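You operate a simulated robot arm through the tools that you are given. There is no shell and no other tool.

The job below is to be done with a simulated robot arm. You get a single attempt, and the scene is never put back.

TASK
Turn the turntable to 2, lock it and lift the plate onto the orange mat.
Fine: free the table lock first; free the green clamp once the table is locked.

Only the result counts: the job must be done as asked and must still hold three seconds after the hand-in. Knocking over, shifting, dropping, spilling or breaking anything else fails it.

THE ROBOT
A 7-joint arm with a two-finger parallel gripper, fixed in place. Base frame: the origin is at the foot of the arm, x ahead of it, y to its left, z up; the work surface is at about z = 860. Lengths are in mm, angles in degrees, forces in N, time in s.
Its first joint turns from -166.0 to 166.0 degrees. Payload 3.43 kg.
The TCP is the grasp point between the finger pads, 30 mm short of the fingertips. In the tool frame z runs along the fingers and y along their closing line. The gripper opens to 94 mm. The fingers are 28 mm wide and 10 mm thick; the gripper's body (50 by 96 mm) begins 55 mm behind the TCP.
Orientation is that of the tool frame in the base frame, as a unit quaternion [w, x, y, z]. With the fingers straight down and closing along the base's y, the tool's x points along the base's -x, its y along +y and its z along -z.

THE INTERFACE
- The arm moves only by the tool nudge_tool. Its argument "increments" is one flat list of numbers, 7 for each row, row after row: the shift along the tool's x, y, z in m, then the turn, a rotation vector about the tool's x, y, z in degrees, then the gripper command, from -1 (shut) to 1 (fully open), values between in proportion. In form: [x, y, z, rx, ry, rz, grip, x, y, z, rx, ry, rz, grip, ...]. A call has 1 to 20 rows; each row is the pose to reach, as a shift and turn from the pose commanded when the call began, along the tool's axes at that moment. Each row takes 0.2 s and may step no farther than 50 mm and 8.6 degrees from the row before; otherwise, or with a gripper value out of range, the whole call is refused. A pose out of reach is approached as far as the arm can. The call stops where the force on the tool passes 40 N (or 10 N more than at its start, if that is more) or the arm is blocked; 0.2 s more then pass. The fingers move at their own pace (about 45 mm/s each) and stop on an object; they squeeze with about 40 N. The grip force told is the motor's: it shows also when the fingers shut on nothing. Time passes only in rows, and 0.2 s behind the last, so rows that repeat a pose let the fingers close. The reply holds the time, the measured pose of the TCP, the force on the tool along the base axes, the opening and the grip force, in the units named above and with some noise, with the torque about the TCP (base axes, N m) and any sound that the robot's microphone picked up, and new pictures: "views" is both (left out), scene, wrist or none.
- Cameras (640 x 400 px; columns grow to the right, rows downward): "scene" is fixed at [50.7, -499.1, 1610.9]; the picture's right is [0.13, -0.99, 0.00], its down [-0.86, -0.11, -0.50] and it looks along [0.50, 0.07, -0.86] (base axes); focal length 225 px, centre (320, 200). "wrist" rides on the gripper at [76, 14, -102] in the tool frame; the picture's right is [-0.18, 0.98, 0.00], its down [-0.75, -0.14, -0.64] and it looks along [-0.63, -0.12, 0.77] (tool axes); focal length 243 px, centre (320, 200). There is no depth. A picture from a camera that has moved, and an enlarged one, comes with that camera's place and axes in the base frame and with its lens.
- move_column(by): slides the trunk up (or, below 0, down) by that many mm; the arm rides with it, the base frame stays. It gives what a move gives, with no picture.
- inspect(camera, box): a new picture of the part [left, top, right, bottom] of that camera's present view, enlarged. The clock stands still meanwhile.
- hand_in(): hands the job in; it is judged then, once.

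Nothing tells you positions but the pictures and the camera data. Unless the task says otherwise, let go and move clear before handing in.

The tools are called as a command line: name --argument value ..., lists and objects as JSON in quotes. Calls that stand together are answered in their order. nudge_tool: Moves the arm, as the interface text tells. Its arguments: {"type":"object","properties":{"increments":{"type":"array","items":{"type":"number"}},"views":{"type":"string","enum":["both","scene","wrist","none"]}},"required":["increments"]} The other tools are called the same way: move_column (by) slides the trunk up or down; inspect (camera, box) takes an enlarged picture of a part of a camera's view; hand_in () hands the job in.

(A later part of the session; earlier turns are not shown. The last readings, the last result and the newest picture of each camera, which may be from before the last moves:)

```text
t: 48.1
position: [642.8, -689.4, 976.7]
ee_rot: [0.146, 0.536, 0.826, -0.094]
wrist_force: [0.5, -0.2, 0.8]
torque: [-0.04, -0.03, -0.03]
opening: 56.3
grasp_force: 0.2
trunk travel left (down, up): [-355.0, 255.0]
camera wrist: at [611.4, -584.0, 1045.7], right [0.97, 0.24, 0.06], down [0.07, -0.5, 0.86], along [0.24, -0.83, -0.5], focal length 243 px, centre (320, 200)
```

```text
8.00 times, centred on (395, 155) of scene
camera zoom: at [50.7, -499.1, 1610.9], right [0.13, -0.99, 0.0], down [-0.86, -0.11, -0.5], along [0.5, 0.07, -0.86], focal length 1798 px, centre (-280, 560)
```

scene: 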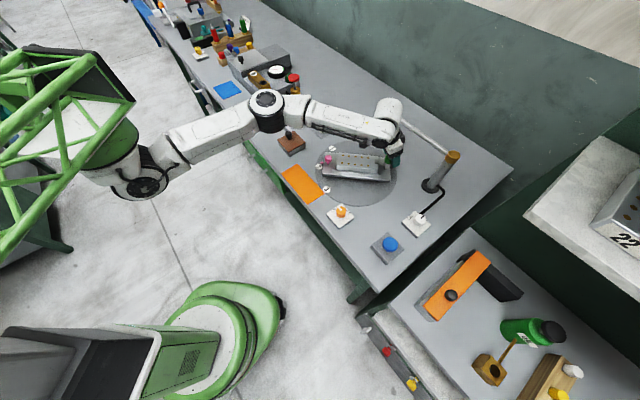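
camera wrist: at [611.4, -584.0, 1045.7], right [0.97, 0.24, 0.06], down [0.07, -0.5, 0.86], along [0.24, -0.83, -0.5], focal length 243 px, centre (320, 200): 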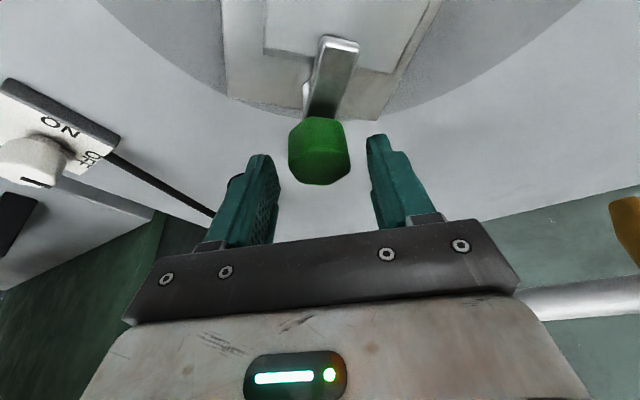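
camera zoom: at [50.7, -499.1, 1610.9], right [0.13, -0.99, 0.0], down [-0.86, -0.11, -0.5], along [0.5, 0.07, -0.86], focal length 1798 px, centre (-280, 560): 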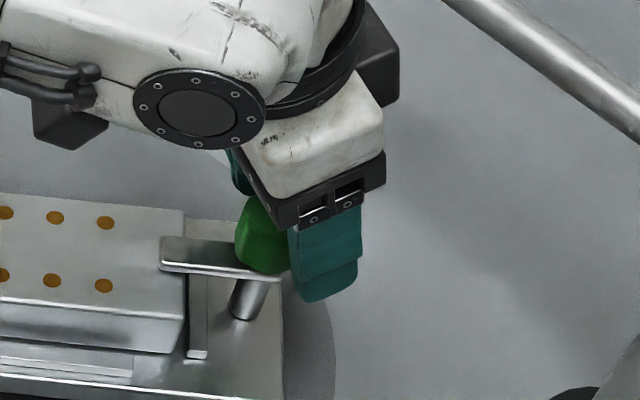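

The knob is aligned, but it sits a little toward the inner side of the pads. I'll shift 3 mm inward, centre it along the closing line, and close.

nudge_tool --increments '[0.0032, 0.001, 0.0003, 0, 0, 0, 0.2, 0.0032, 0.001, 0.0003, 0, 0, 0, -1, 0.0032, 0.001, 0.0003, 0, 0, 0, -1, 0.0032, 0.001, 0.0003, 0, 0, 0, -1, 0.0032, 0.001, 0.0003, 0, 0, 0, -1]' --views "both"

inspect --camera "wrist" --box '[220, 80, 420, 240]'

inspect --camera "scene" --box '[370, 130, 420, 180]'

```text
t: 49.4
position: [643.6, -686.8, 976.0]
ee_rot: [0.146, 0.537, 0.826, -0.095]
wrist_force: [1.1, 0.9, -0.3]
torque: [-0.27, 0.11, 0.0]
opening: 33.6
grasp_force: 44.9
trunk travel left (down, up): [-355.0, 255.0]
camera wrist: at [611.5, -581.7, 1044.7], right [0.97, 0.24, 0.06], down [0.07, -0.5, 0.86], along [0.24, -0.83, -0.5], focal length 243 px, centre (320, 200)
```

scene: 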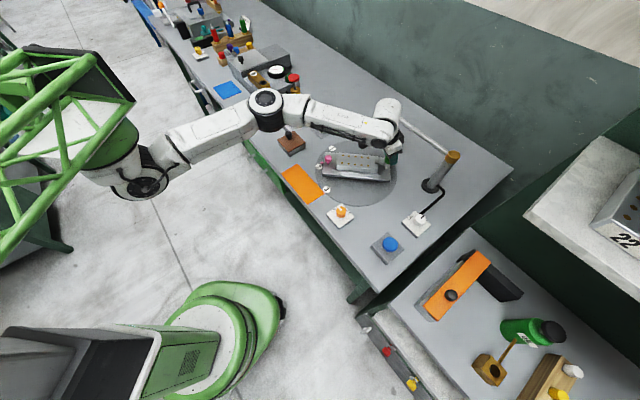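
wrist: 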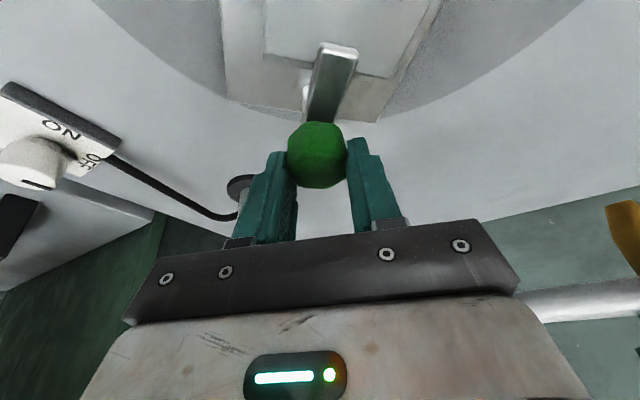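

```text
2.50 times, centred on (320, 160) of wrist
camera zoom: at [611.5, -581.7, 1044.7], right [0.97, 0.24, 0.06], down [0.07, -0.5, 0.86], along [0.24, -0.83, -0.5], focal length 606 px, centre (320, 300)
```

zoom: 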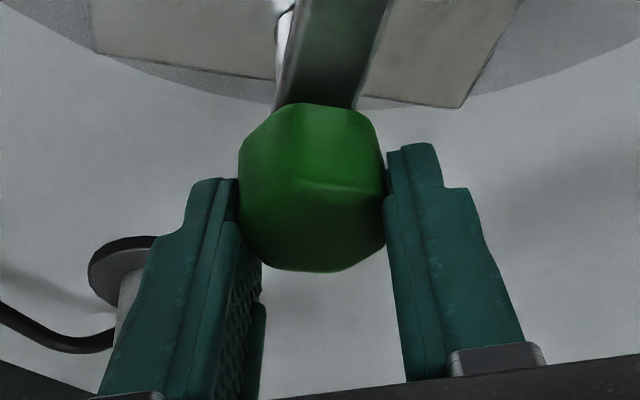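

```text
8.00 times, centred on (395, 155) of scene
camera zoom: at [50.7, -499.1, 1610.9], right [0.13, -0.99, 0.0], down [-0.86, -0.11, -0.5], along [0.5, 0.07, -0.86], focal length 1798 px, centre (-280, 560)
```

zoom: 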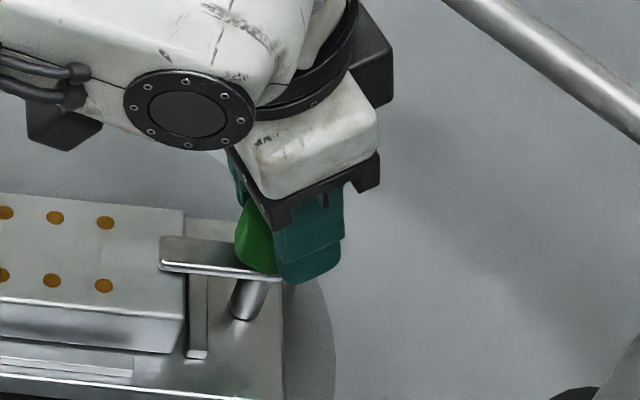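

The hex knob is gripped across its flats at 33.6 mm. I don't know which way it frees, so I'll try a small clockwise turn first and watch the forces.

nudge_tool --increments '[0, 0, 0, 1.37, 0, 3.76, -1, 0, 0, 0, 2.74, 0, 7.52, -1, 0, 0, 0, 4.1, 0, 11.28, -1]' --views "both"

inspect --camera "wrist" --box '[220, 80, 420, 240]'

inspect --camera "scene" --box '[370, 130, 420, 180]'

```text
t: 50.1
position: [643.8, -687.5, 975.3]
ee_rot: [0.135, 0.62, 0.765, -0.108]
wrist_force: [0.7, 1.9, -1.9]
torque: [-0.61, 0.24, -0.01]
opening: 33.5
grasp_force: 45.3
trunk travel left (down, up): [-355.0, 255.0]
camera wrist: at [633.9, -577.7, 1044.8], right [1.0, 0.03, 0.06], down [-0.04, -0.51, 0.86], along [0.06, -0.86, -0.51], focal length 243 px, centre (320, 200)
```

scene: 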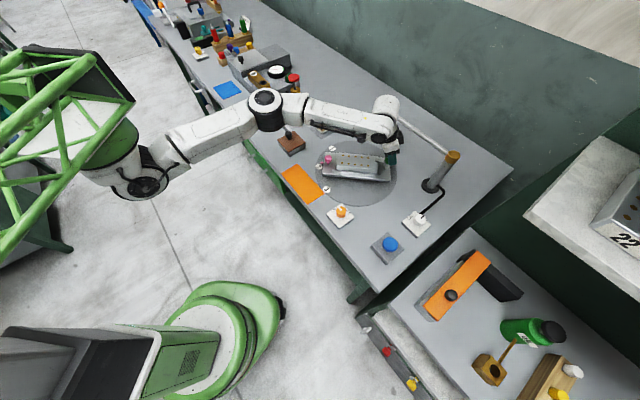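
wrist: 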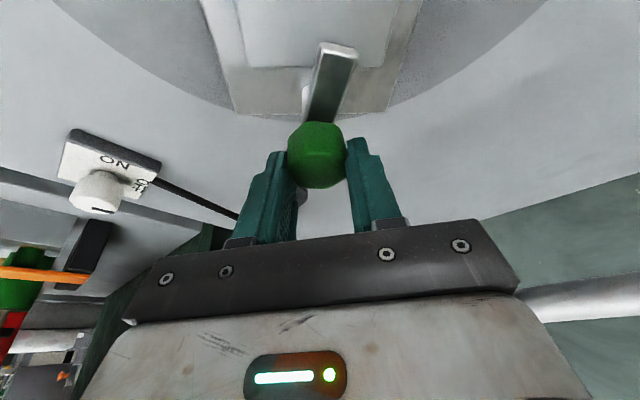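

```text
2.50 times, centred on (320, 160) of wrist
camera zoom: at [633.9, -577.7, 1044.8], right [1.0, 0.03, 0.06], down [-0.04, -0.51, 0.86], along [0.06, -0.86, -0.51], focal length 606 px, centre (320, 300)
```

zoom: 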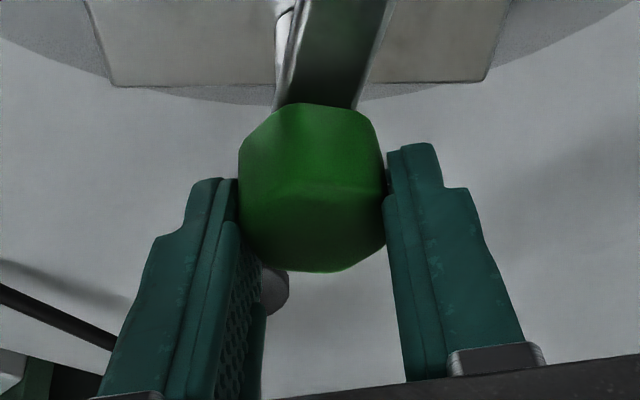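

```text
8.00 times, centred on (395, 155) of scene
camera zoom: at [50.7, -499.1, 1610.9], right [0.13, -0.99, 0.0], down [-0.86, -0.11, -0.5], along [0.5, 0.07, -0.86], focal length 1798 px, centre (-280, 560)
```

zoom: 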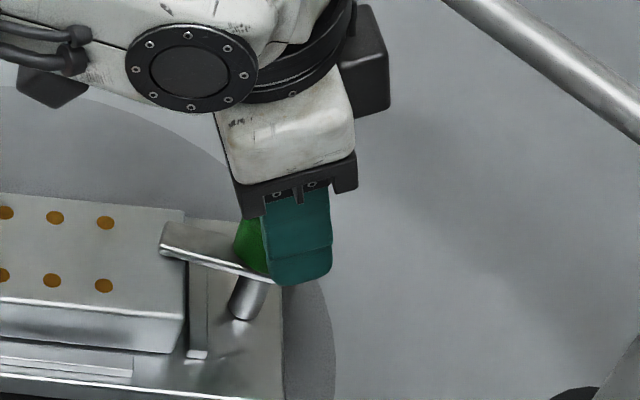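

The clamp arm swings with the knob (its tip moves toward +x) and meets almost no resistance. I'll continue clockwise by 20°, then release, rotate back and regrip for a second stroke.

nudge_tool --increments '[0, 0, 0, 1.71, 0, 4.7, -1, 0, 0, 0, 3.42, 0, 9.4, -1, 0, 0, 0, 5.13, 0, 14.1, -1, 0, 0, 0, 6.84, 0, 18.8, -1]' --views "both"

inspect --camera "scene" --box '[370, 130, 420, 180]'

```text
t: 51.1
position: [642.4, -687.5, 975.0]
ee_rot: [0.123, 0.684, 0.708, -0.12]
wrist_force: [-1.8, 4.0, -2.4]
torque: [0.19, -0.44, -0.05]
opening: 33.5
grasp_force: 45.1
out of reach, approached as far as the arm can: row 3, 4
trunk travel left (down, up): [-355.0, 255.0]
camera wrist: at [652.7, -577.9, 1044.9], right [0.99, -0.14, 0.06], down [-0.12, -0.49, 0.86], along [-0.09, -0.86, -0.51], focal length 243 px, centre (320, 200)
```

scene: 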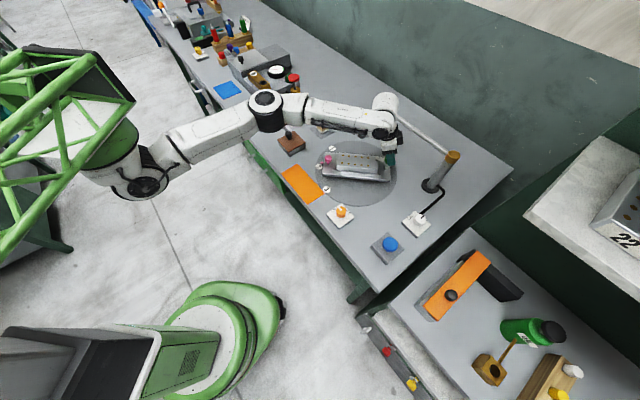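
wrist: 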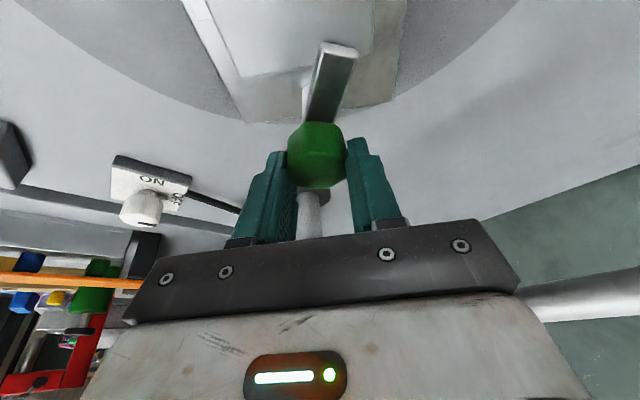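

```text
8.00 times, centred on (395, 155) of scene
camera zoom: at [50.7, -499.1, 1610.9], right [0.13, -0.99, 0.0], down [-0.86, -0.11, -0.5], along [0.5, 0.07, -0.86], focal length 1798 px, centre (-280, 560)
```

zoom: 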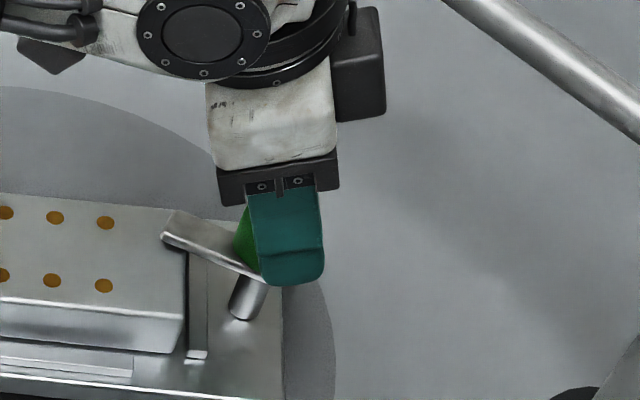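

The arm's reach limit comes at about 22° of turn. I'll release, rise slightly, rotate the open gripper back 60° (one hex flat pair) and regrip.

nudge_tool --increments '[0, 0, 0, 0, 0, 0, 0.3, 0, 0, 0, 0, 0, 0, 0.3, 0, 0, 0, 0, 0, 0, 0.3, -0.0014, 0, -0.0038, 0, 0, 0, 0.3, -0.0014, 0, -0.0038, -2.565, 0, -7.05, 0.3, -0.0014, 0, -0.0038, -5.13, 0, -14.1, 0.3, -0.0014, 0, -0.0038, -7.695, 0, -21.15, 0.3, -0.0014, 0, -0.0038, -10.26, 0, -28.2, 0.3, -0.0014, 0, -0.0038, -12.825, 0, -35.25, 0.3, -0.0014, 0, -0.0038, -15.39, 0, -42.3, 0.3, -0.0014, 0, -0.0038, -17.955, 0, -49.35, 0.3, -0.0014, 0, -0.0038, -20.52, 0, -56.38, 0.3]' --views "both"

inspect --camera "wrist" --box '[220, 80, 420, 240]'

inspect --camera "scene" --box '[370, 130, 420, 180]'

```text
t: 53.8
position: [642.7, -688.3, 979.7]
ee_rot: [0.169, 0.238, 0.956, -0.042]
wrist_force: [-0.1, -0.5, -0.5]
torque: [0.0, 0.02, 0.03]
opening: 60.8
grasp_force: 0.1
trunk travel left (down, up): [-355.0, 255.0]
camera wrist: at [554.4, -622.4, 1049.1], right [0.61, 0.79, 0.06], down [0.37, -0.35, 0.86], along [0.7, -0.5, -0.5], focal length 243 px, centre (320, 200)
```

scene: 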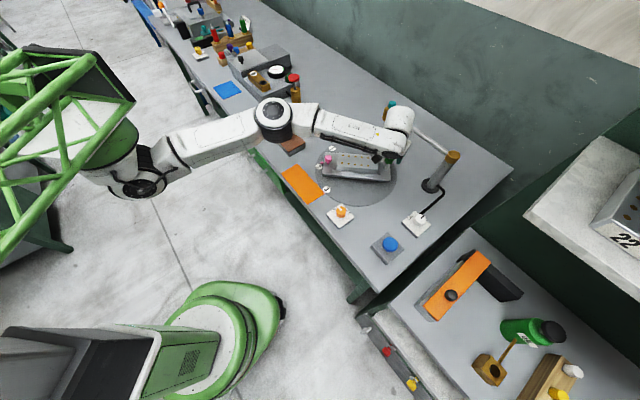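
wrist: 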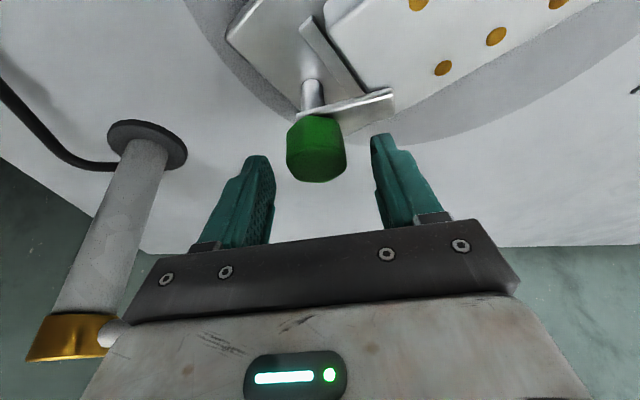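

```text
2.50 times, centred on (320, 160) of wrist
camera zoom: at [554.4, -622.4, 1049.1], right [0.61, 0.79, 0.06], down [0.37, -0.35, 0.86], along [0.7, -0.5, -0.5], focal length 606 px, centre (320, 300)
```

zoom: 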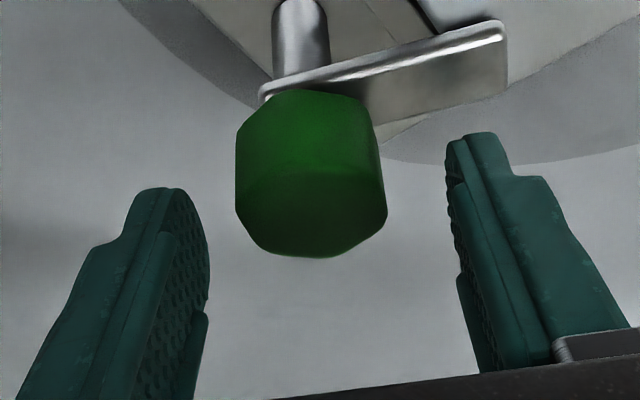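

```text
8.00 times, centred on (395, 155) of scene
camera zoom: at [50.7, -499.1, 1610.9], right [0.13, -0.99, 0.0], down [-0.86, -0.11, -0.5], along [0.5, 0.07, -0.86], focal length 1798 px, centre (-280, 560)
```

zoom: 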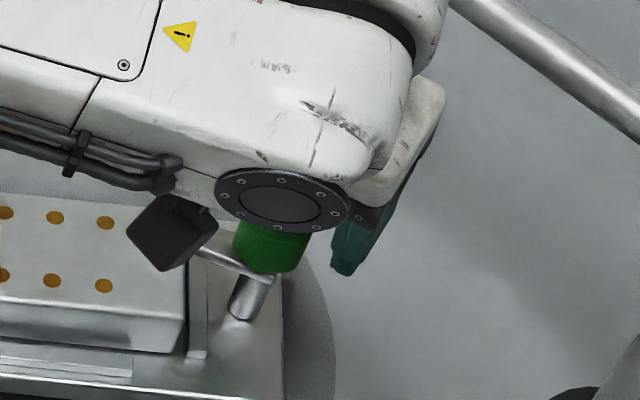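

The hex flats line up again. I'll lower 3 mm, close, and turn clockwise for the second stroke.

nudge_tool --increments '[0.001, -0.001, 0.0028, 0, 0, 0, 0.3, 0.001, -0.001, 0.0028, 0, 0, 0, -1, 0.001, -0.001, 0.0028, 0, 0, 0, -1, 0.001, -0.001, 0.0028, 0, 0, 0, -1, 0.001, -0.001, 0.0028, 0, 0, 0, -1]' --views "wrist"

inspect --camera "wrist" --box '[220, 80, 420, 240]'

```text
t: 55.0
position: [643.8, -688.0, 976.5]
ee_rot: [0.169, 0.238, 0.956, -0.042]
wrist_force: [0.0, 4.4, -0.6]
torque: [-0.25, 0.15, -0.01]
opening: 33.4
grasp_force: 45.0
trunk travel left (down, up): [-355.0, 255.0]
camera wrist: at [554.4, -623.0, 1045.9], right [0.61, 0.79, 0.06], down [0.37, -0.35, 0.86], along [0.7, -0.51, -0.51], focal length 243 px, centre (320, 200)
```

wrist: 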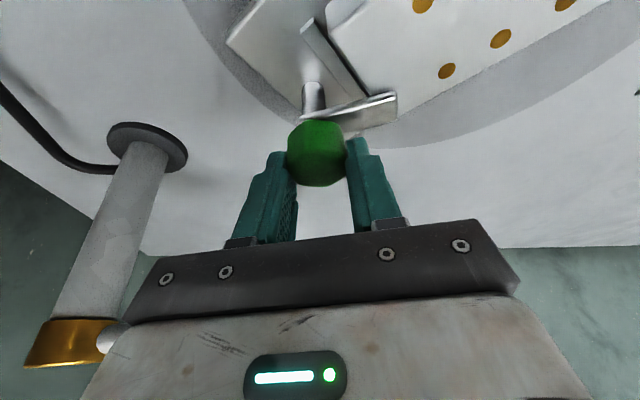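

```text
2.50 times, centred on (320, 160) of wrist
camera zoom: at [554.4, -623.0, 1045.9], right [0.61, 0.79, 0.06], down [0.37, -0.35, 0.86], along [0.7, -0.51, -0.51], focal length 606 px, centre (320, 300)
```

zoom: 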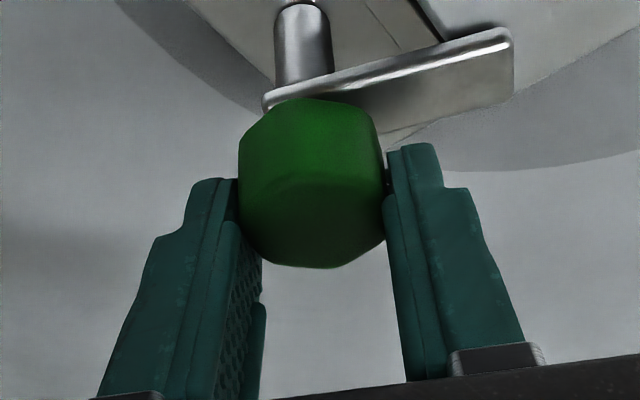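

Gripped again at 33.4 mm. Turning clockwise for the second stroke.

nudge_tool --increments '[0, 0.0002, 0, 1.98, 0, 5.45, -1, 0, 0.0004, 0, 3.97, 0, 10.9, -1, -0.0001, 0.0006, 0, 5.95, 0, 16.36, -1, -0.0002, 0.0008, 0.0001, 7.93, 0, 21.8, -1, -0.0002, 0.001, 0.0001, 9.92, 0, 27.26, -1, -0.0003, 0.0012, 0.0001, 11.9, 0, 32.7, -1, -0.0004, 0.0013, 0.0002, 13.89, 0, 38.16, -1, -0.0006, 0.0015, 0.0002, 15.87, 0, 43.6, -1, -0.0007, 0.0016, 0.0003, 17.85, 0, 49.07, -1, -0.0009, 0.0017, 0.0003, 19.84, 0, 54.5, -1]' --views "both"

inspect --camera "scene" --box '[370, 130, 420, 180]'

inspect --camera "wrist" --box '[220, 20, 420, 240]'

```text
t: 57.1
position: [643.2, -686.9, 976.4]
ee_rot: [0.127, 0.673, 0.719, -0.119]
wrist_force: [-1.5, -5.7, -3.5]
torque: [-1.02, 0.04, -0.01]
opening: 33.3
grasp_force: 45.2
trunk travel left (down, up): [-355.0, 255.0]
camera wrist: at [649.3, -577.9, 1045.8], right [0.99, -0.11, 0.06], down [-0.11, -0.5, 0.86], along [-0.06, -0.86, -0.5], focal length 243 px, centre (320, 200)
```

scene: 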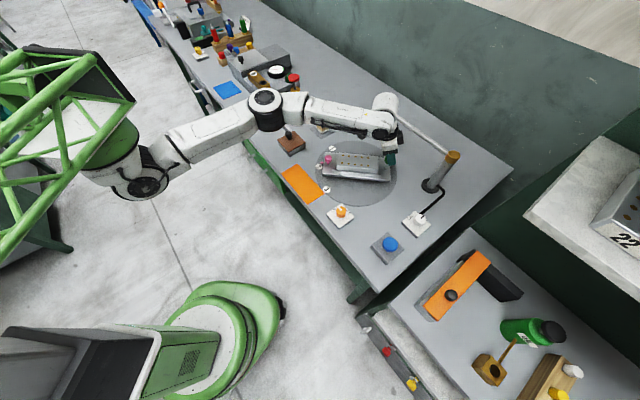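
wrist: 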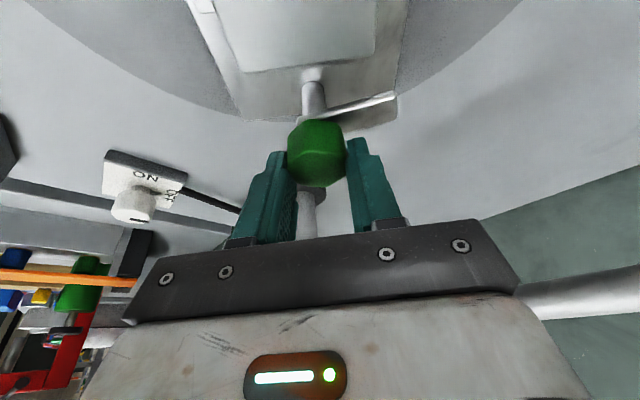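

```text
8.00 times, centred on (395, 155) of scene
camera zoom: at [50.7, -499.1, 1610.9], right [0.13, -0.99, 0.0], down [-0.86, -0.11, -0.5], along [0.5, 0.07, -0.86], focal length 1798 px, centre (-280, 560)
```

zoom: 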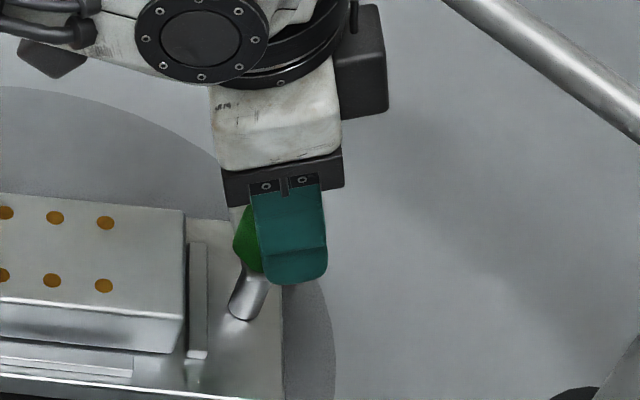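

```text
1.82 times, centred on (320, 130) of wrist
camera zoom: at [649.3, -577.9, 1045.8], right [0.99, -0.11, 0.06], down [-0.11, -0.5, 0.86], along [-0.06, -0.86, -0.5], focal length 441 px, centre (320, 327)
```

zoom: 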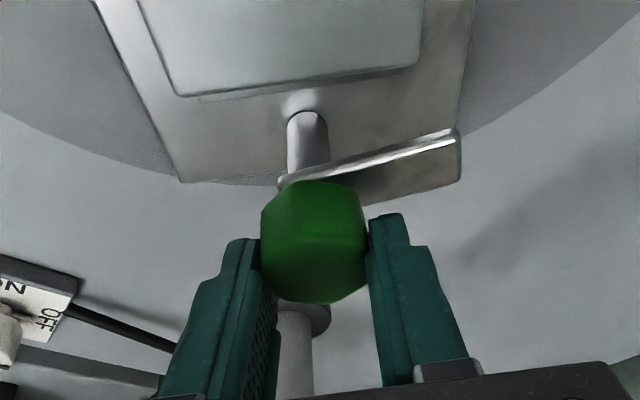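

The clamp arm has swung about 80° and is clear of the plate. I'll do a third short stroke to take it to a full quarter turn.

nudge_tool --increments '[0, 0, 0, 0, 0, 0, 0.3, 0, 0, 0, 0, 0, 0, 0.3, 0, 0, 0, 0, 0, 0, 0.3, -0.0014, 0, -0.0038, 0, 0, 0, 0.3, -0.0014, 0, -0.0038, -2.565, 0, -7.05, 0.3, -0.0014, 0, -0.0038, -5.13, 0, -14.1, 0.3, -0.0014, 0, -0.0038, -7.695, 0, -21.15, 0.3, -0.0014, 0, -0.0038, -10.26, 0, -28.2, 0.3, -0.0014, 0, -0.0038, -12.825, 0, -35.25, 0.3, -0.0014, 0, -0.0038, -15.39, 0, -42.3, 0.3, -0.0014, 0, -0.0038, -17.955, 0, -49.35, 0.3, -0.0014, 0, -0.0038, -20.52, 0, -56.38, 0.3, -0.0002, 0, -0.0006, -20.52, 0, -56.38, 0.3, -0.0002, 0, -0.0006, -20.52, 0, -56.38, -1, -0.0002, 0, -0.0006, -20.52, 0, -56.38, -1, -0.0002, 0, -0.0006, -20.52, 0, -56.38, -1, -0.0002, 0, -0.0006, -20.52, 0, -56.38, -1]' --views "both"

inspect --camera "wrist" --box '[220, 20, 420, 240]'

```text
t: 60.8
position: [644.0, -688.3, 976.4]
ee_rot: [0.169, 0.222, 0.959, -0.04]
wrist_force: [-0.9, -8.9, -1.0]
torque: [-0.42, -0.3, -0.03]
opening: 33.2
grasp_force: 45.0
trunk travel left (down, up): [-355.0, 255.0]
camera wrist: at [553.0, -626.1, 1046.4], right [0.59, 0.81, 0.06], down [0.38, -0.34, 0.86], along [0.72, -0.48, -0.5], focal length 243 px, centre (320, 200)
```

scene: 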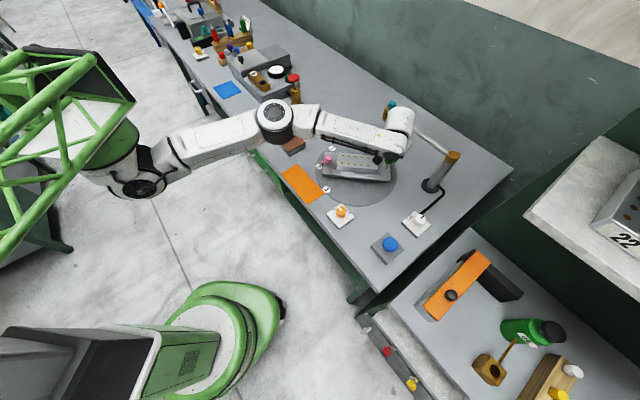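
wrist: 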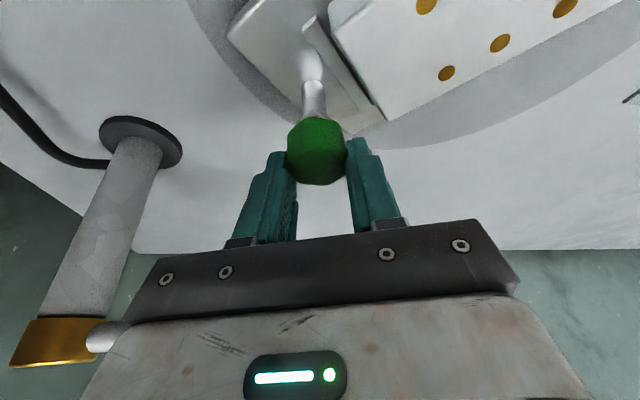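

```text
1.82 times, centred on (320, 130) of wrist
camera zoom: at [553.0, -626.1, 1046.4], right [0.59, 0.81, 0.06], down [0.38, -0.34, 0.86], along [0.72, -0.48, -0.5], focal length 441 px, centre (320, 327)
```

zoom: 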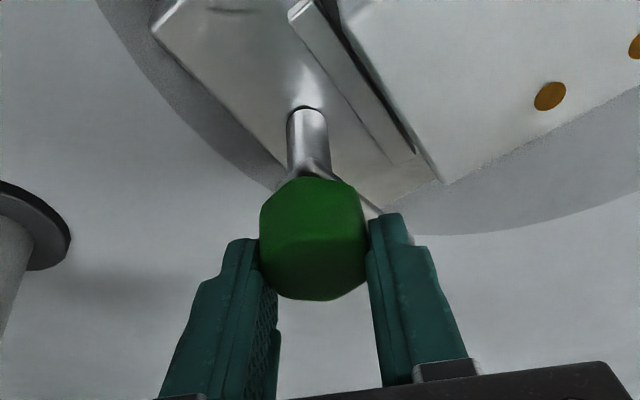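

nudge_tool --increments '[0, 0.0001, 0, 1.2, 0, 3.29, -1, 0, 0.0003, 0, 2.4, 0, 6.58, -1, 0, 0.0004, 0, 3.6, 0, 9.87, -1, 0, 0.0004, 0, 4.1, 0, 11.28, -1]' --views "wrist"

```text
t: 61.8
position: [642.4, -688.6, 976.4]
ee_rot: [0.165, 0.321, 0.931, -0.057]
wrist_force: [-3.1, -21.0, 0.5]
torque: [-0.58, -0.22, 1.0]
opening: 33.5
grasp_force: 44.9
trunk travel left (down, up): [-355.0, 255.0]
camera wrist: at [566.6, -608.4, 1046.4], right [0.74, 0.67, 0.06], down [0.3, -0.41, 0.86], along [0.6, -0.62, -0.5], focal length 243 px, centre (320, 200)
```

wrist: 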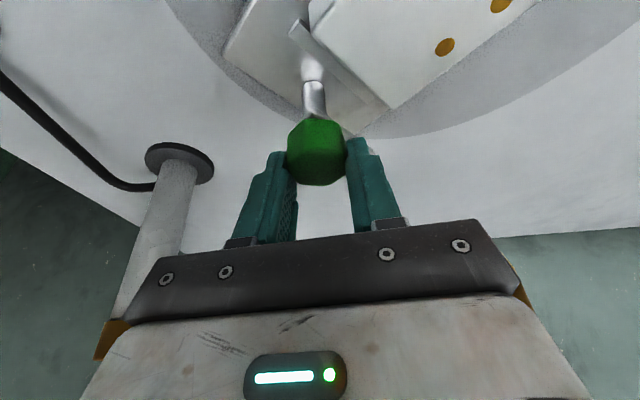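

The torque about z jumped to 1 N·m, so the clamp has reached its open stop. Releasing and rising straight up to check.

nudge_tool --increments '[0, 0, 0, 1.5, 0, 4.1, 0.3, 0, 0, 0, 1.5, 0, 4.1, 0.3, 0, 0, 0, 1.5, 0, 4.1, 0.3, -0.0068, 0, -0.0188, 1.5, 0, 4.1, 0.3, -0.0171, 0, -0.047, 1.5, 0, 4.1, 0.3, -0.0308, 0, -0.0846, 1.5, 0, 4.1, 0.3]' --views "both"

inspect --camera "scene" --box '[310, 120, 420, 200]'

inspect --camera "wrist" --box '[180, 0, 460, 200]'

```text
t: 63.1
position: [645.0, -687.0, 1066.8]
ee_rot: [0.162, 0.356, 0.918, -0.063]
wrist_force: [0.2, 0.6, -0.7]
torque: [-0.03, 0.01, -0.01]
opening: 61.3
grasp_force: 0.1
trunk travel left (down, up): [-355.0, 255.0]
camera wrist: at [574.7, -602.5, 1136.4], right [0.79, 0.61, 0.06], down [0.27, -0.43, 0.86], along [0.55, -0.66, -0.51], focal length 243 px, centre (320, 200)
```

scene: 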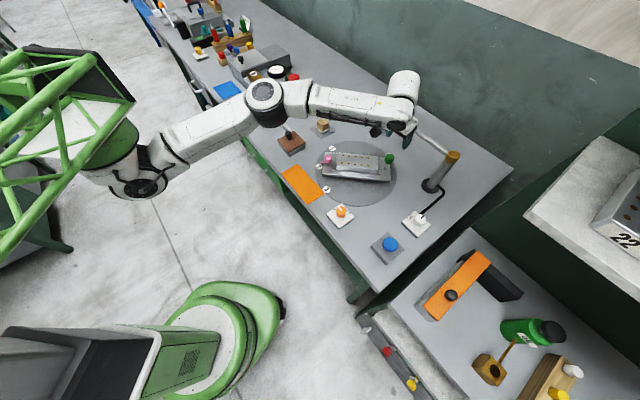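
wrist: 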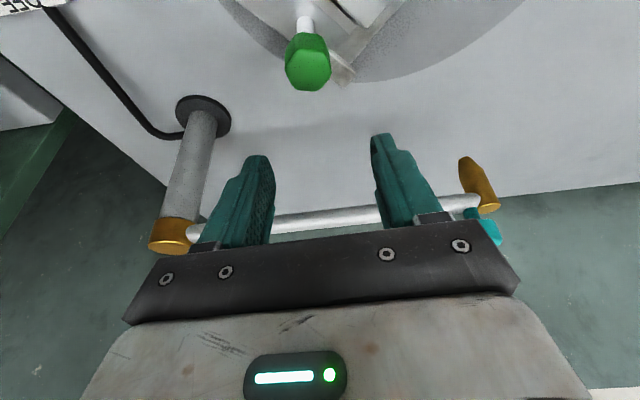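

```text
5.00 times, centred on (365, 160) of scene
camera zoom: at [50.7, -499.1, 1610.9], right [0.13, -0.99, 0.0], down [-0.86, -0.11, -0.5], along [0.5, 0.07, -0.86], focal length 1124 px, centre (95, 400)
```

zoom: 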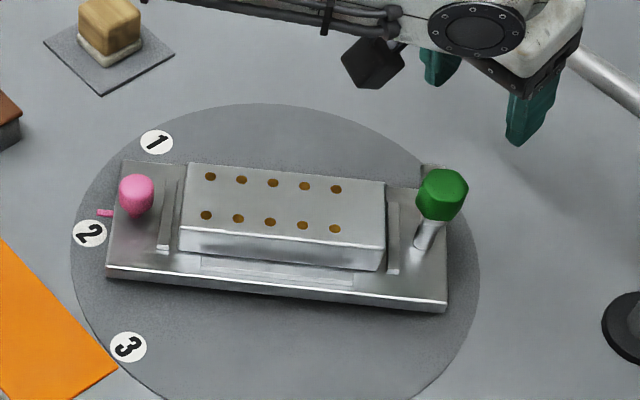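

```text
2.00 times, centred on (320, 100) of wrist
camera zoom: at [574.7, -602.5, 1136.4], right [0.79, 0.61, 0.06], down [0.27, -0.43, 0.86], along [0.55, -0.66, -0.51], focal length 485 px, centre (320, 400)
```

zoom: 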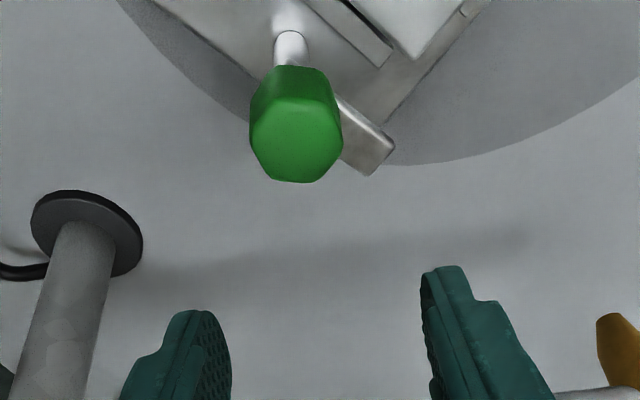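

The clamp is open and its arm points away, so the plate is free and the table still sits at 2. Next I'll move inward over the plate, remove the tilt, and yaw to grip across the plate's 68 mm width.

nudge_tool --increments '[0.0233, 0.0271, -0.0131, 0, 0, 0, 0.6, 0.0466, 0.0543, -0.0261, 0, 0, 0, 0.8, 0.0699, 0.0814, -0.0392, 0, 0, 0, 1, 0.0699, 0.0814, -0.0392, 0, 7, 0, 1, 0.0699, 0.0814, -0.0392, 0, 14, 0, 1, 0.0699, 0.0814, -0.0392, 0, 20, 0, 1]' --views "none"

```text
t: 64.5
position: [640.9, -573.0, 1081.1]
ee_rot: [0.0, 0.361, 0.933, 0.0]
wrist_force: [0.0, 0.6, -0.1]
torque: [-0.01, -0.02, 0.01]
opening: 94.0
grasp_force: 0.1
trunk travel left (down, up): [-355.0, 255.0]
```

nudge_tool --increments '[0, 0, 0, 0, 0, -8.27, 1, 0, 0, 0, 0, 0, -16.54, 1, 0, 0, 0, 0, 0, -24.81, 1, 0, 0, 0, 0, 0, -33.08, 1, 0, 0, 0, 0, 0, -41.35, 1, 0, 0, 0, 0, 0, -49.62, 1, 0, 0, 0, 0, 0, -57.89, 1, 0, 0, 0, 0, 0, -66.16, 1, 0, 0, 0, 0, 0, -74.43, 1, 0, 0, 0, 0, 0, -82.7, 1, 0, 0, 0, 0, 0, -90.97, 1, 0, 0, 0, 0, 0, -99.24, 1, 0, 0, 0, 0, 0, -107.51, 1, 0, 0, 0, 0, 0, -115.78, 1, 0, 0, 0, 0, 0, -124.05, 1, 0, 0, 0, 0, 0, -132.3, 1]' --views "both"

inspect --camera "wrist" --box '[160, 0, 480, 240]'

inspect --camera "scene" --box '[310, 110, 420, 200]'

```text
t: 68.0
position: [640.9, -572.0, 1080.2]
ee_rot: [0.0, 0.707, -0.707, 0.0]
wrist_force: [-0.2, 0.4, -0.3]
torque: [0.02, 0.01, -0.04]
opening: 93.9
grasp_force: 0.0
trunk travel left (down, up): [-355.0, 255.0]
camera wrist: at [625.4, -646.9, 1182.3], right [-0.98, 0.18, 0.0], down [0.14, 0.75, 0.64], along [0.12, 0.63, -0.77], focal length 243 px, centre (320, 200)
```

scene: 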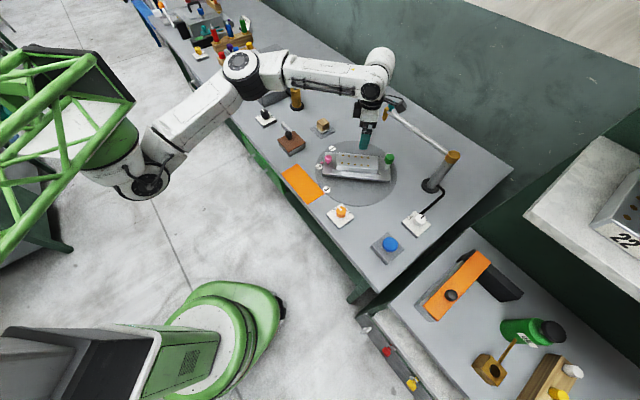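
wrist: 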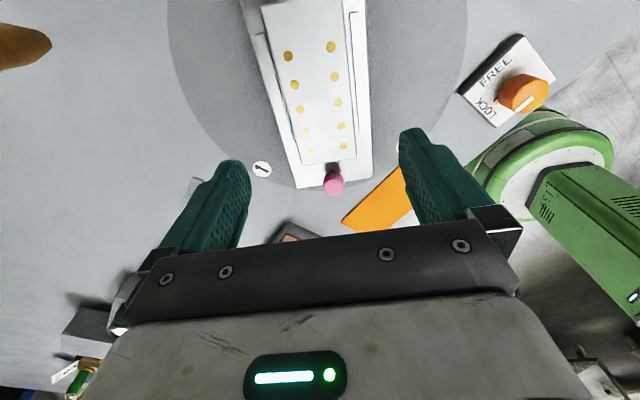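

```text
1.67 times, centred on (320, 120) of wrist
camera zoom: at [625.4, -646.9, 1182.3], right [-0.98, 0.18, 0.0], down [0.14, 0.75, 0.64], along [0.12, 0.63, -0.77], focal length 404 px, centre (320, 333)
```

zoom: 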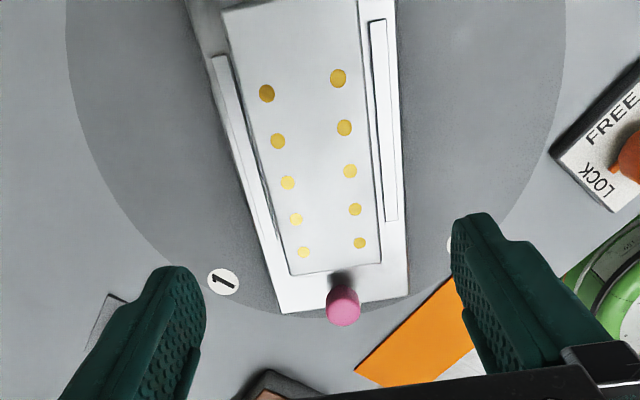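

```text
4.44 times, centred on (365, 155) of scene
camera zoom: at [50.7, -499.1, 1610.9], right [0.13, -0.99, 0.0], down [-0.86, -0.11, -0.5], along [0.5, 0.07, -0.86], focal length 999 px, centre (120, 400)
```

zoom: 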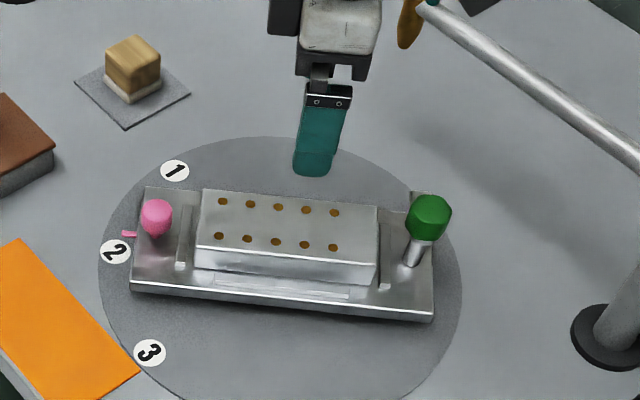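

The plate's centre is near (642, -572), its top at about z 926, and the locating strips reach about z 903. I'll lower the open gripper so the fingertips stay just above the strips.

nudge_tool --increments '[0, -0.0015, 0.036, 0, 0, 0, 1, 0, -0.0015, 0.072, 0, 0, 0, 1, 0, -0.0015, 0.108, 0, 0, 0, 1, 0, -0.0015, 0.13, 0, 0, 0, 1, 0, -0.0015, 0.138, 0, 0, 0, 1, 0, -0.0015, 0.138, 0, 0, 0, 1]' --views "both"

inspect --camera "wrist" --box '[160, 20, 480, 240]'

inspect --camera "scene" --box '[320, 130, 400, 190]'

```text
t: 69.3
position: [641.7, -572.8, 941.2]
ee_rot: [0.0, -0.706, 0.708, 0.0]
wrist_force: [0.1, 0.8, -0.4]
torque: [0.02, -0.01, 0.0]
opening: 94.2
grasp_force: 0.1
trunk travel left (down, up): [-355.0, 255.0]
camera wrist: at [626.8, -646.8, 1043.6], right [-0.98, 0.19, 0.0], down [0.14, 0.75, 0.64], along [0.12, 0.63, -0.77], focal length 243 px, centre (320, 200)
```

scene: 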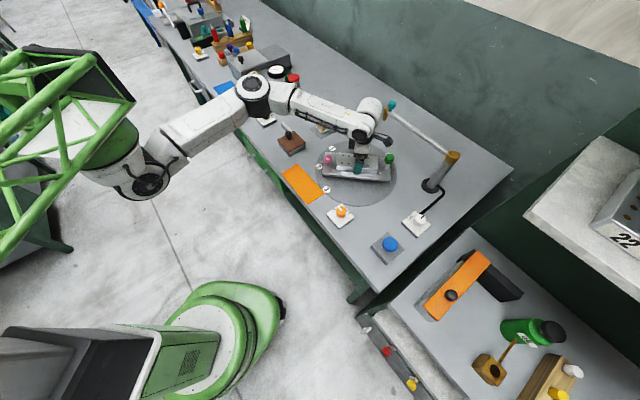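
wrist: 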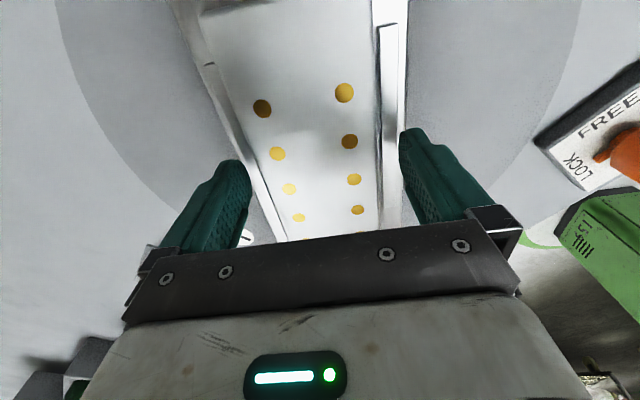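

```text
1.82 times, centred on (320, 130) of wrist
camera zoom: at [626.8, -646.8, 1043.6], right [-0.98, 0.19, 0.0], down [0.14, 0.75, 0.64], along [0.12, 0.63, -0.77], focal length 441 px, centre (320, 327)
```

zoom: 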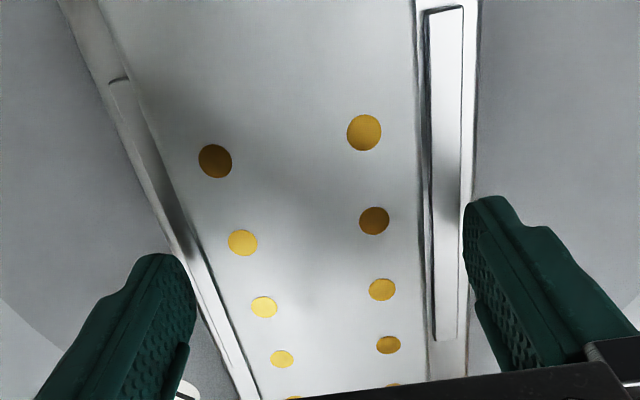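

```text
6.67 times, centred on (360, 160) of scene
camera zoom: at [50.7, -499.1, 1610.9], right [0.13, -0.99, 0.0], down [-0.86, -0.11, -0.5], along [0.5, 0.07, -0.86], focal length 1499 px, centre (53, 467)
```

zoom: 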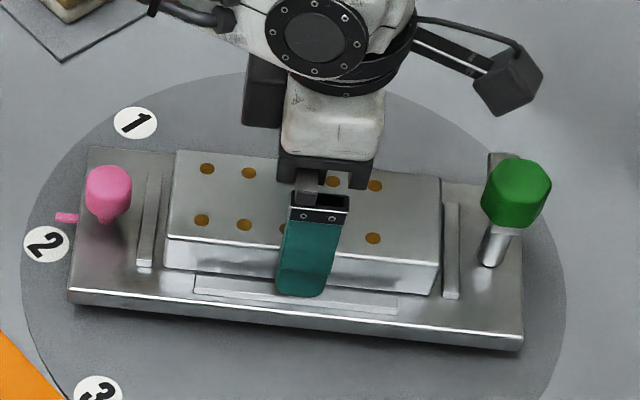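

The plate top is near z 923 and the strips near z 900. I'll lower 6 mm more (tips at about 905) and close on the plate.

nudge_tool --increments '[0, -0.0007, 0.003, 0, 0, 0, 1, 0, -0.0007, 0.0062, 0, 0, 0, 1, 0, -0.0007, 0.0062, 0, 0, 0, -1, 0, -0.0007, 0.0062, 0, 0, 0, -1, 0, -0.0007, 0.0062, 0, 0, 0, -1, 0, -0.0007, 0.0062, 0, 0, 0, -1]' --views "both"

inspect --camera "wrist" --box '[160, 20, 480, 240]'

inspect --camera "scene" --box '[320, 130, 400, 190]'

```text
t: 70.8
position: [643.0, -572.2, 935.8]
ee_rot: [0.0, -0.707, 0.707, 0.0]
wrist_force: [1.7, -0.4, 1.2]
torque: [-0.18, -0.2, -0.01]
opening: 69.4
grasp_force: 39.5
trunk travel left (down, up): [-355.0, 255.0]
camera wrist: at [627.5, -647.1, 1037.3], right [-0.98, 0.19, 0.0], down [0.14, 0.75, 0.64], along [0.12, 0.63, -0.77], focal length 243 px, centre (320, 200)
```

scene: 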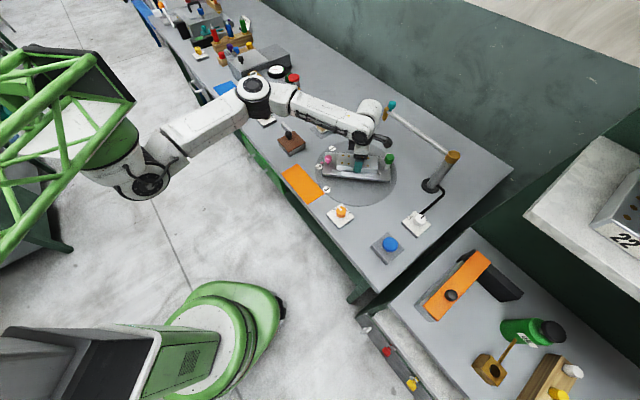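
wrist: 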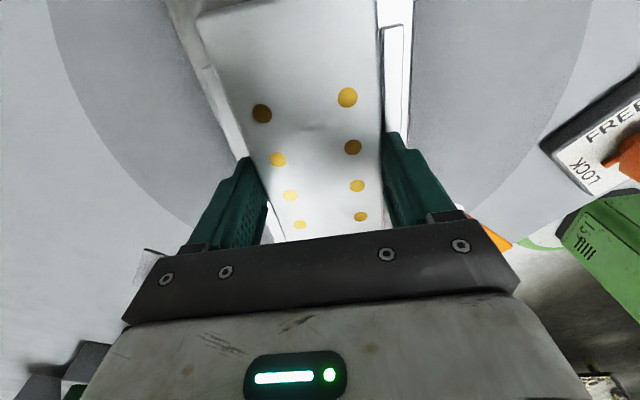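

```text
1.82 times, centred on (320, 130) of wrist
camera zoom: at [627.5, -647.1, 1037.3], right [-0.98, 0.19, 0.0], down [0.14, 0.75, 0.64], along [0.12, 0.63, -0.77], focal length 441 px, centre (320, 327)
```

zoom: 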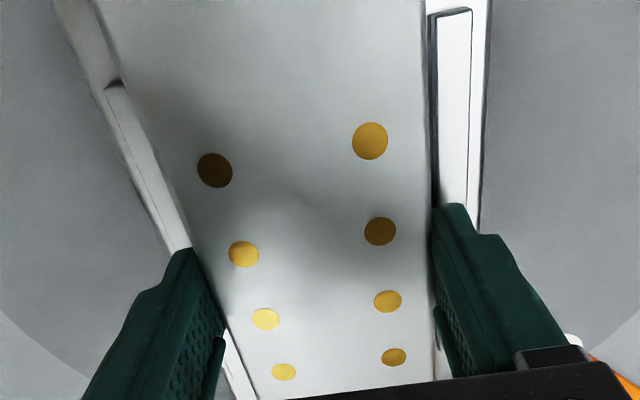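

```text
6.67 times, centred on (360, 160) of scene
camera zoom: at [50.7, -499.1, 1610.9], right [0.13, -0.99, 0.0], down [-0.86, -0.11, -0.5], along [0.5, 0.07, -0.86], focal length 1499 px, centre (53, 467)
```

zoom: 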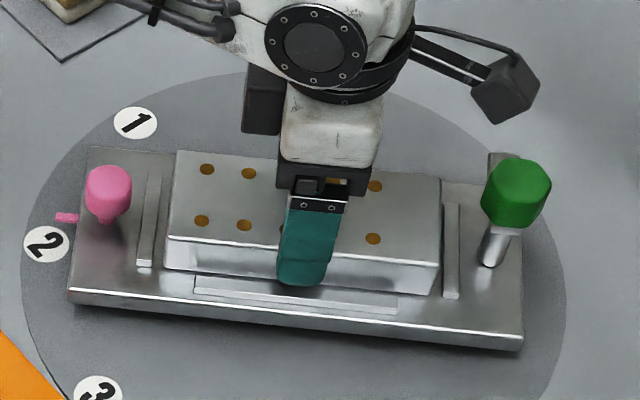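

The fingers are on the plate at 69.4 mm. I'll let the grip settle and lift a few millimetres to test it.

nudge_tool --increments '[0, 0, 0, 0, 0, 0, -1, 0, 0, 0, 0, 0, 0, -1, 0, 0, 0, 0, 0, 0, -1, 0, 0, -0.003, 0, 0, 0, -1, 0, 0, -0.008, 0, 0, 0, -1]' --views "both"

inspect --camera "scene" --box '[320, 130, 400, 190]'

```text
t: 72.0
position: [642.6, -573.3, 944.2]
ee_rot: [0.0, -0.707, 0.708, 0.002]
wrist_force: [0.0, -0.1, -5.9]
torque: [-0.04, -0.01, -0.01]
opening: 69.4
grasp_force: 40.2
trunk travel left (down, up): [-355.0, 255.0]
camera wrist: at [627.1, -647.2, 1044.7], right [-0.98, 0.19, 0.0], down [0.14, 0.75, 0.64], along [0.12, 0.63, -0.77], focal length 243 px, centre (320, 200)
```

scene: 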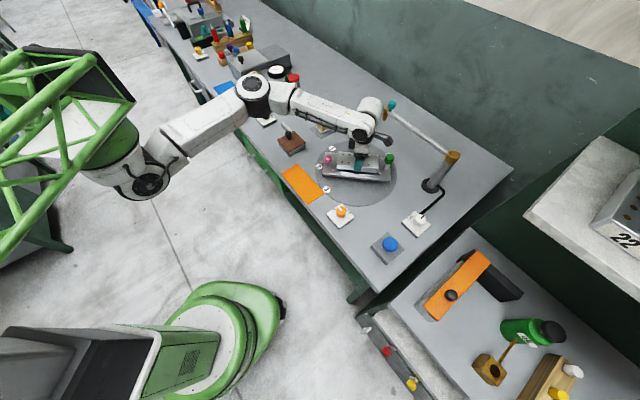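
wrist: 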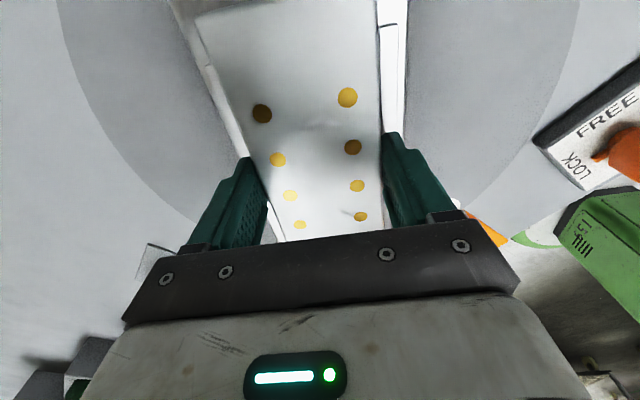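

```text
6.67 times, centred on (360, 160) of scene
camera zoom: at [50.7, -499.1, 1610.9], right [0.13, -0.99, 0.0], down [-0.86, -0.11, -0.5], along [0.5, 0.07, -0.86], focal length 1499 px, centre (53, 467)
```

zoom: 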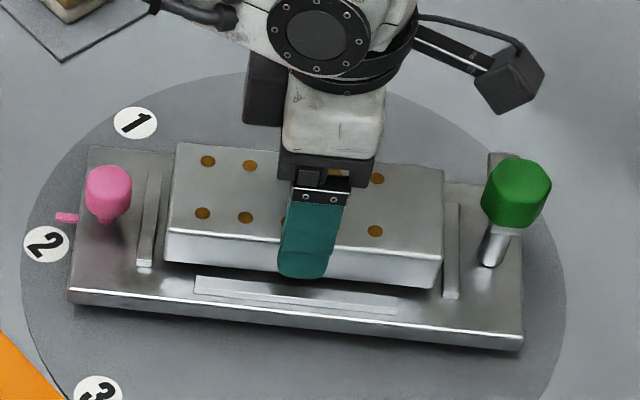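

The plate is held (about 0.6 kg) and lifting cleanly. I'll raise it clear of the knobs.

nudge_tool --increments '[0, 0, -0.015, 0, 0, 0, -1, 0, 0, -0.03, 0, 0, 0, -1, 0, 0, -0.045, 0, 0, 0, -1, 0, 0, -0.06, 0, 0, 0, -1, 0, 0, -0.075, 0, 0, 0, -1, 0, 0, -0.088, 0, 0, 0, -1]' --views "both"

```text
t: 73.3
position: [643.4, -573.7, 1031.8]
ee_rot: [0.0, -0.707, 0.707, 0.0]
wrist_force: [-0.5, 0.2, -5.6]
torque: [0.01, -0.03, -0.01]
opening: 69.4
grasp_force: 39.6
trunk travel left (down, up): [-355.0, 255.0]
camera wrist: at [627.9, -647.2, 1134.0], right [-0.98, 0.19, 0.0], down [0.14, 0.75, 0.64], along [0.12, 0.63, -0.77], focal length 243 px, centre (320, 200)
```

scene: 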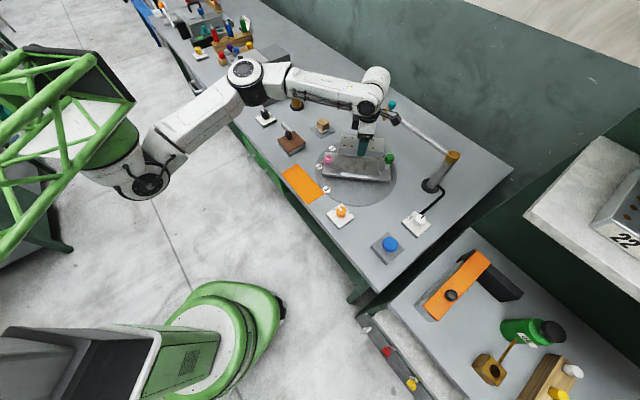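
wrist: 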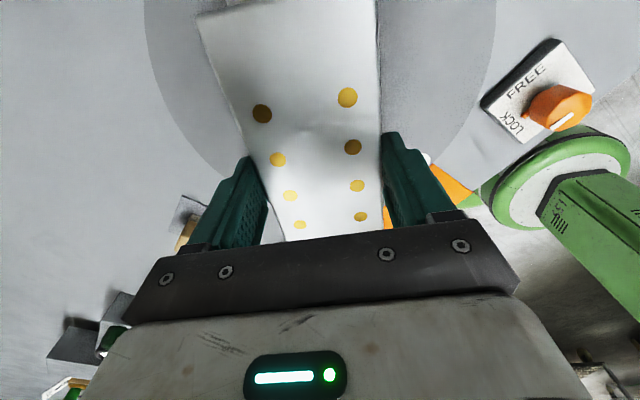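

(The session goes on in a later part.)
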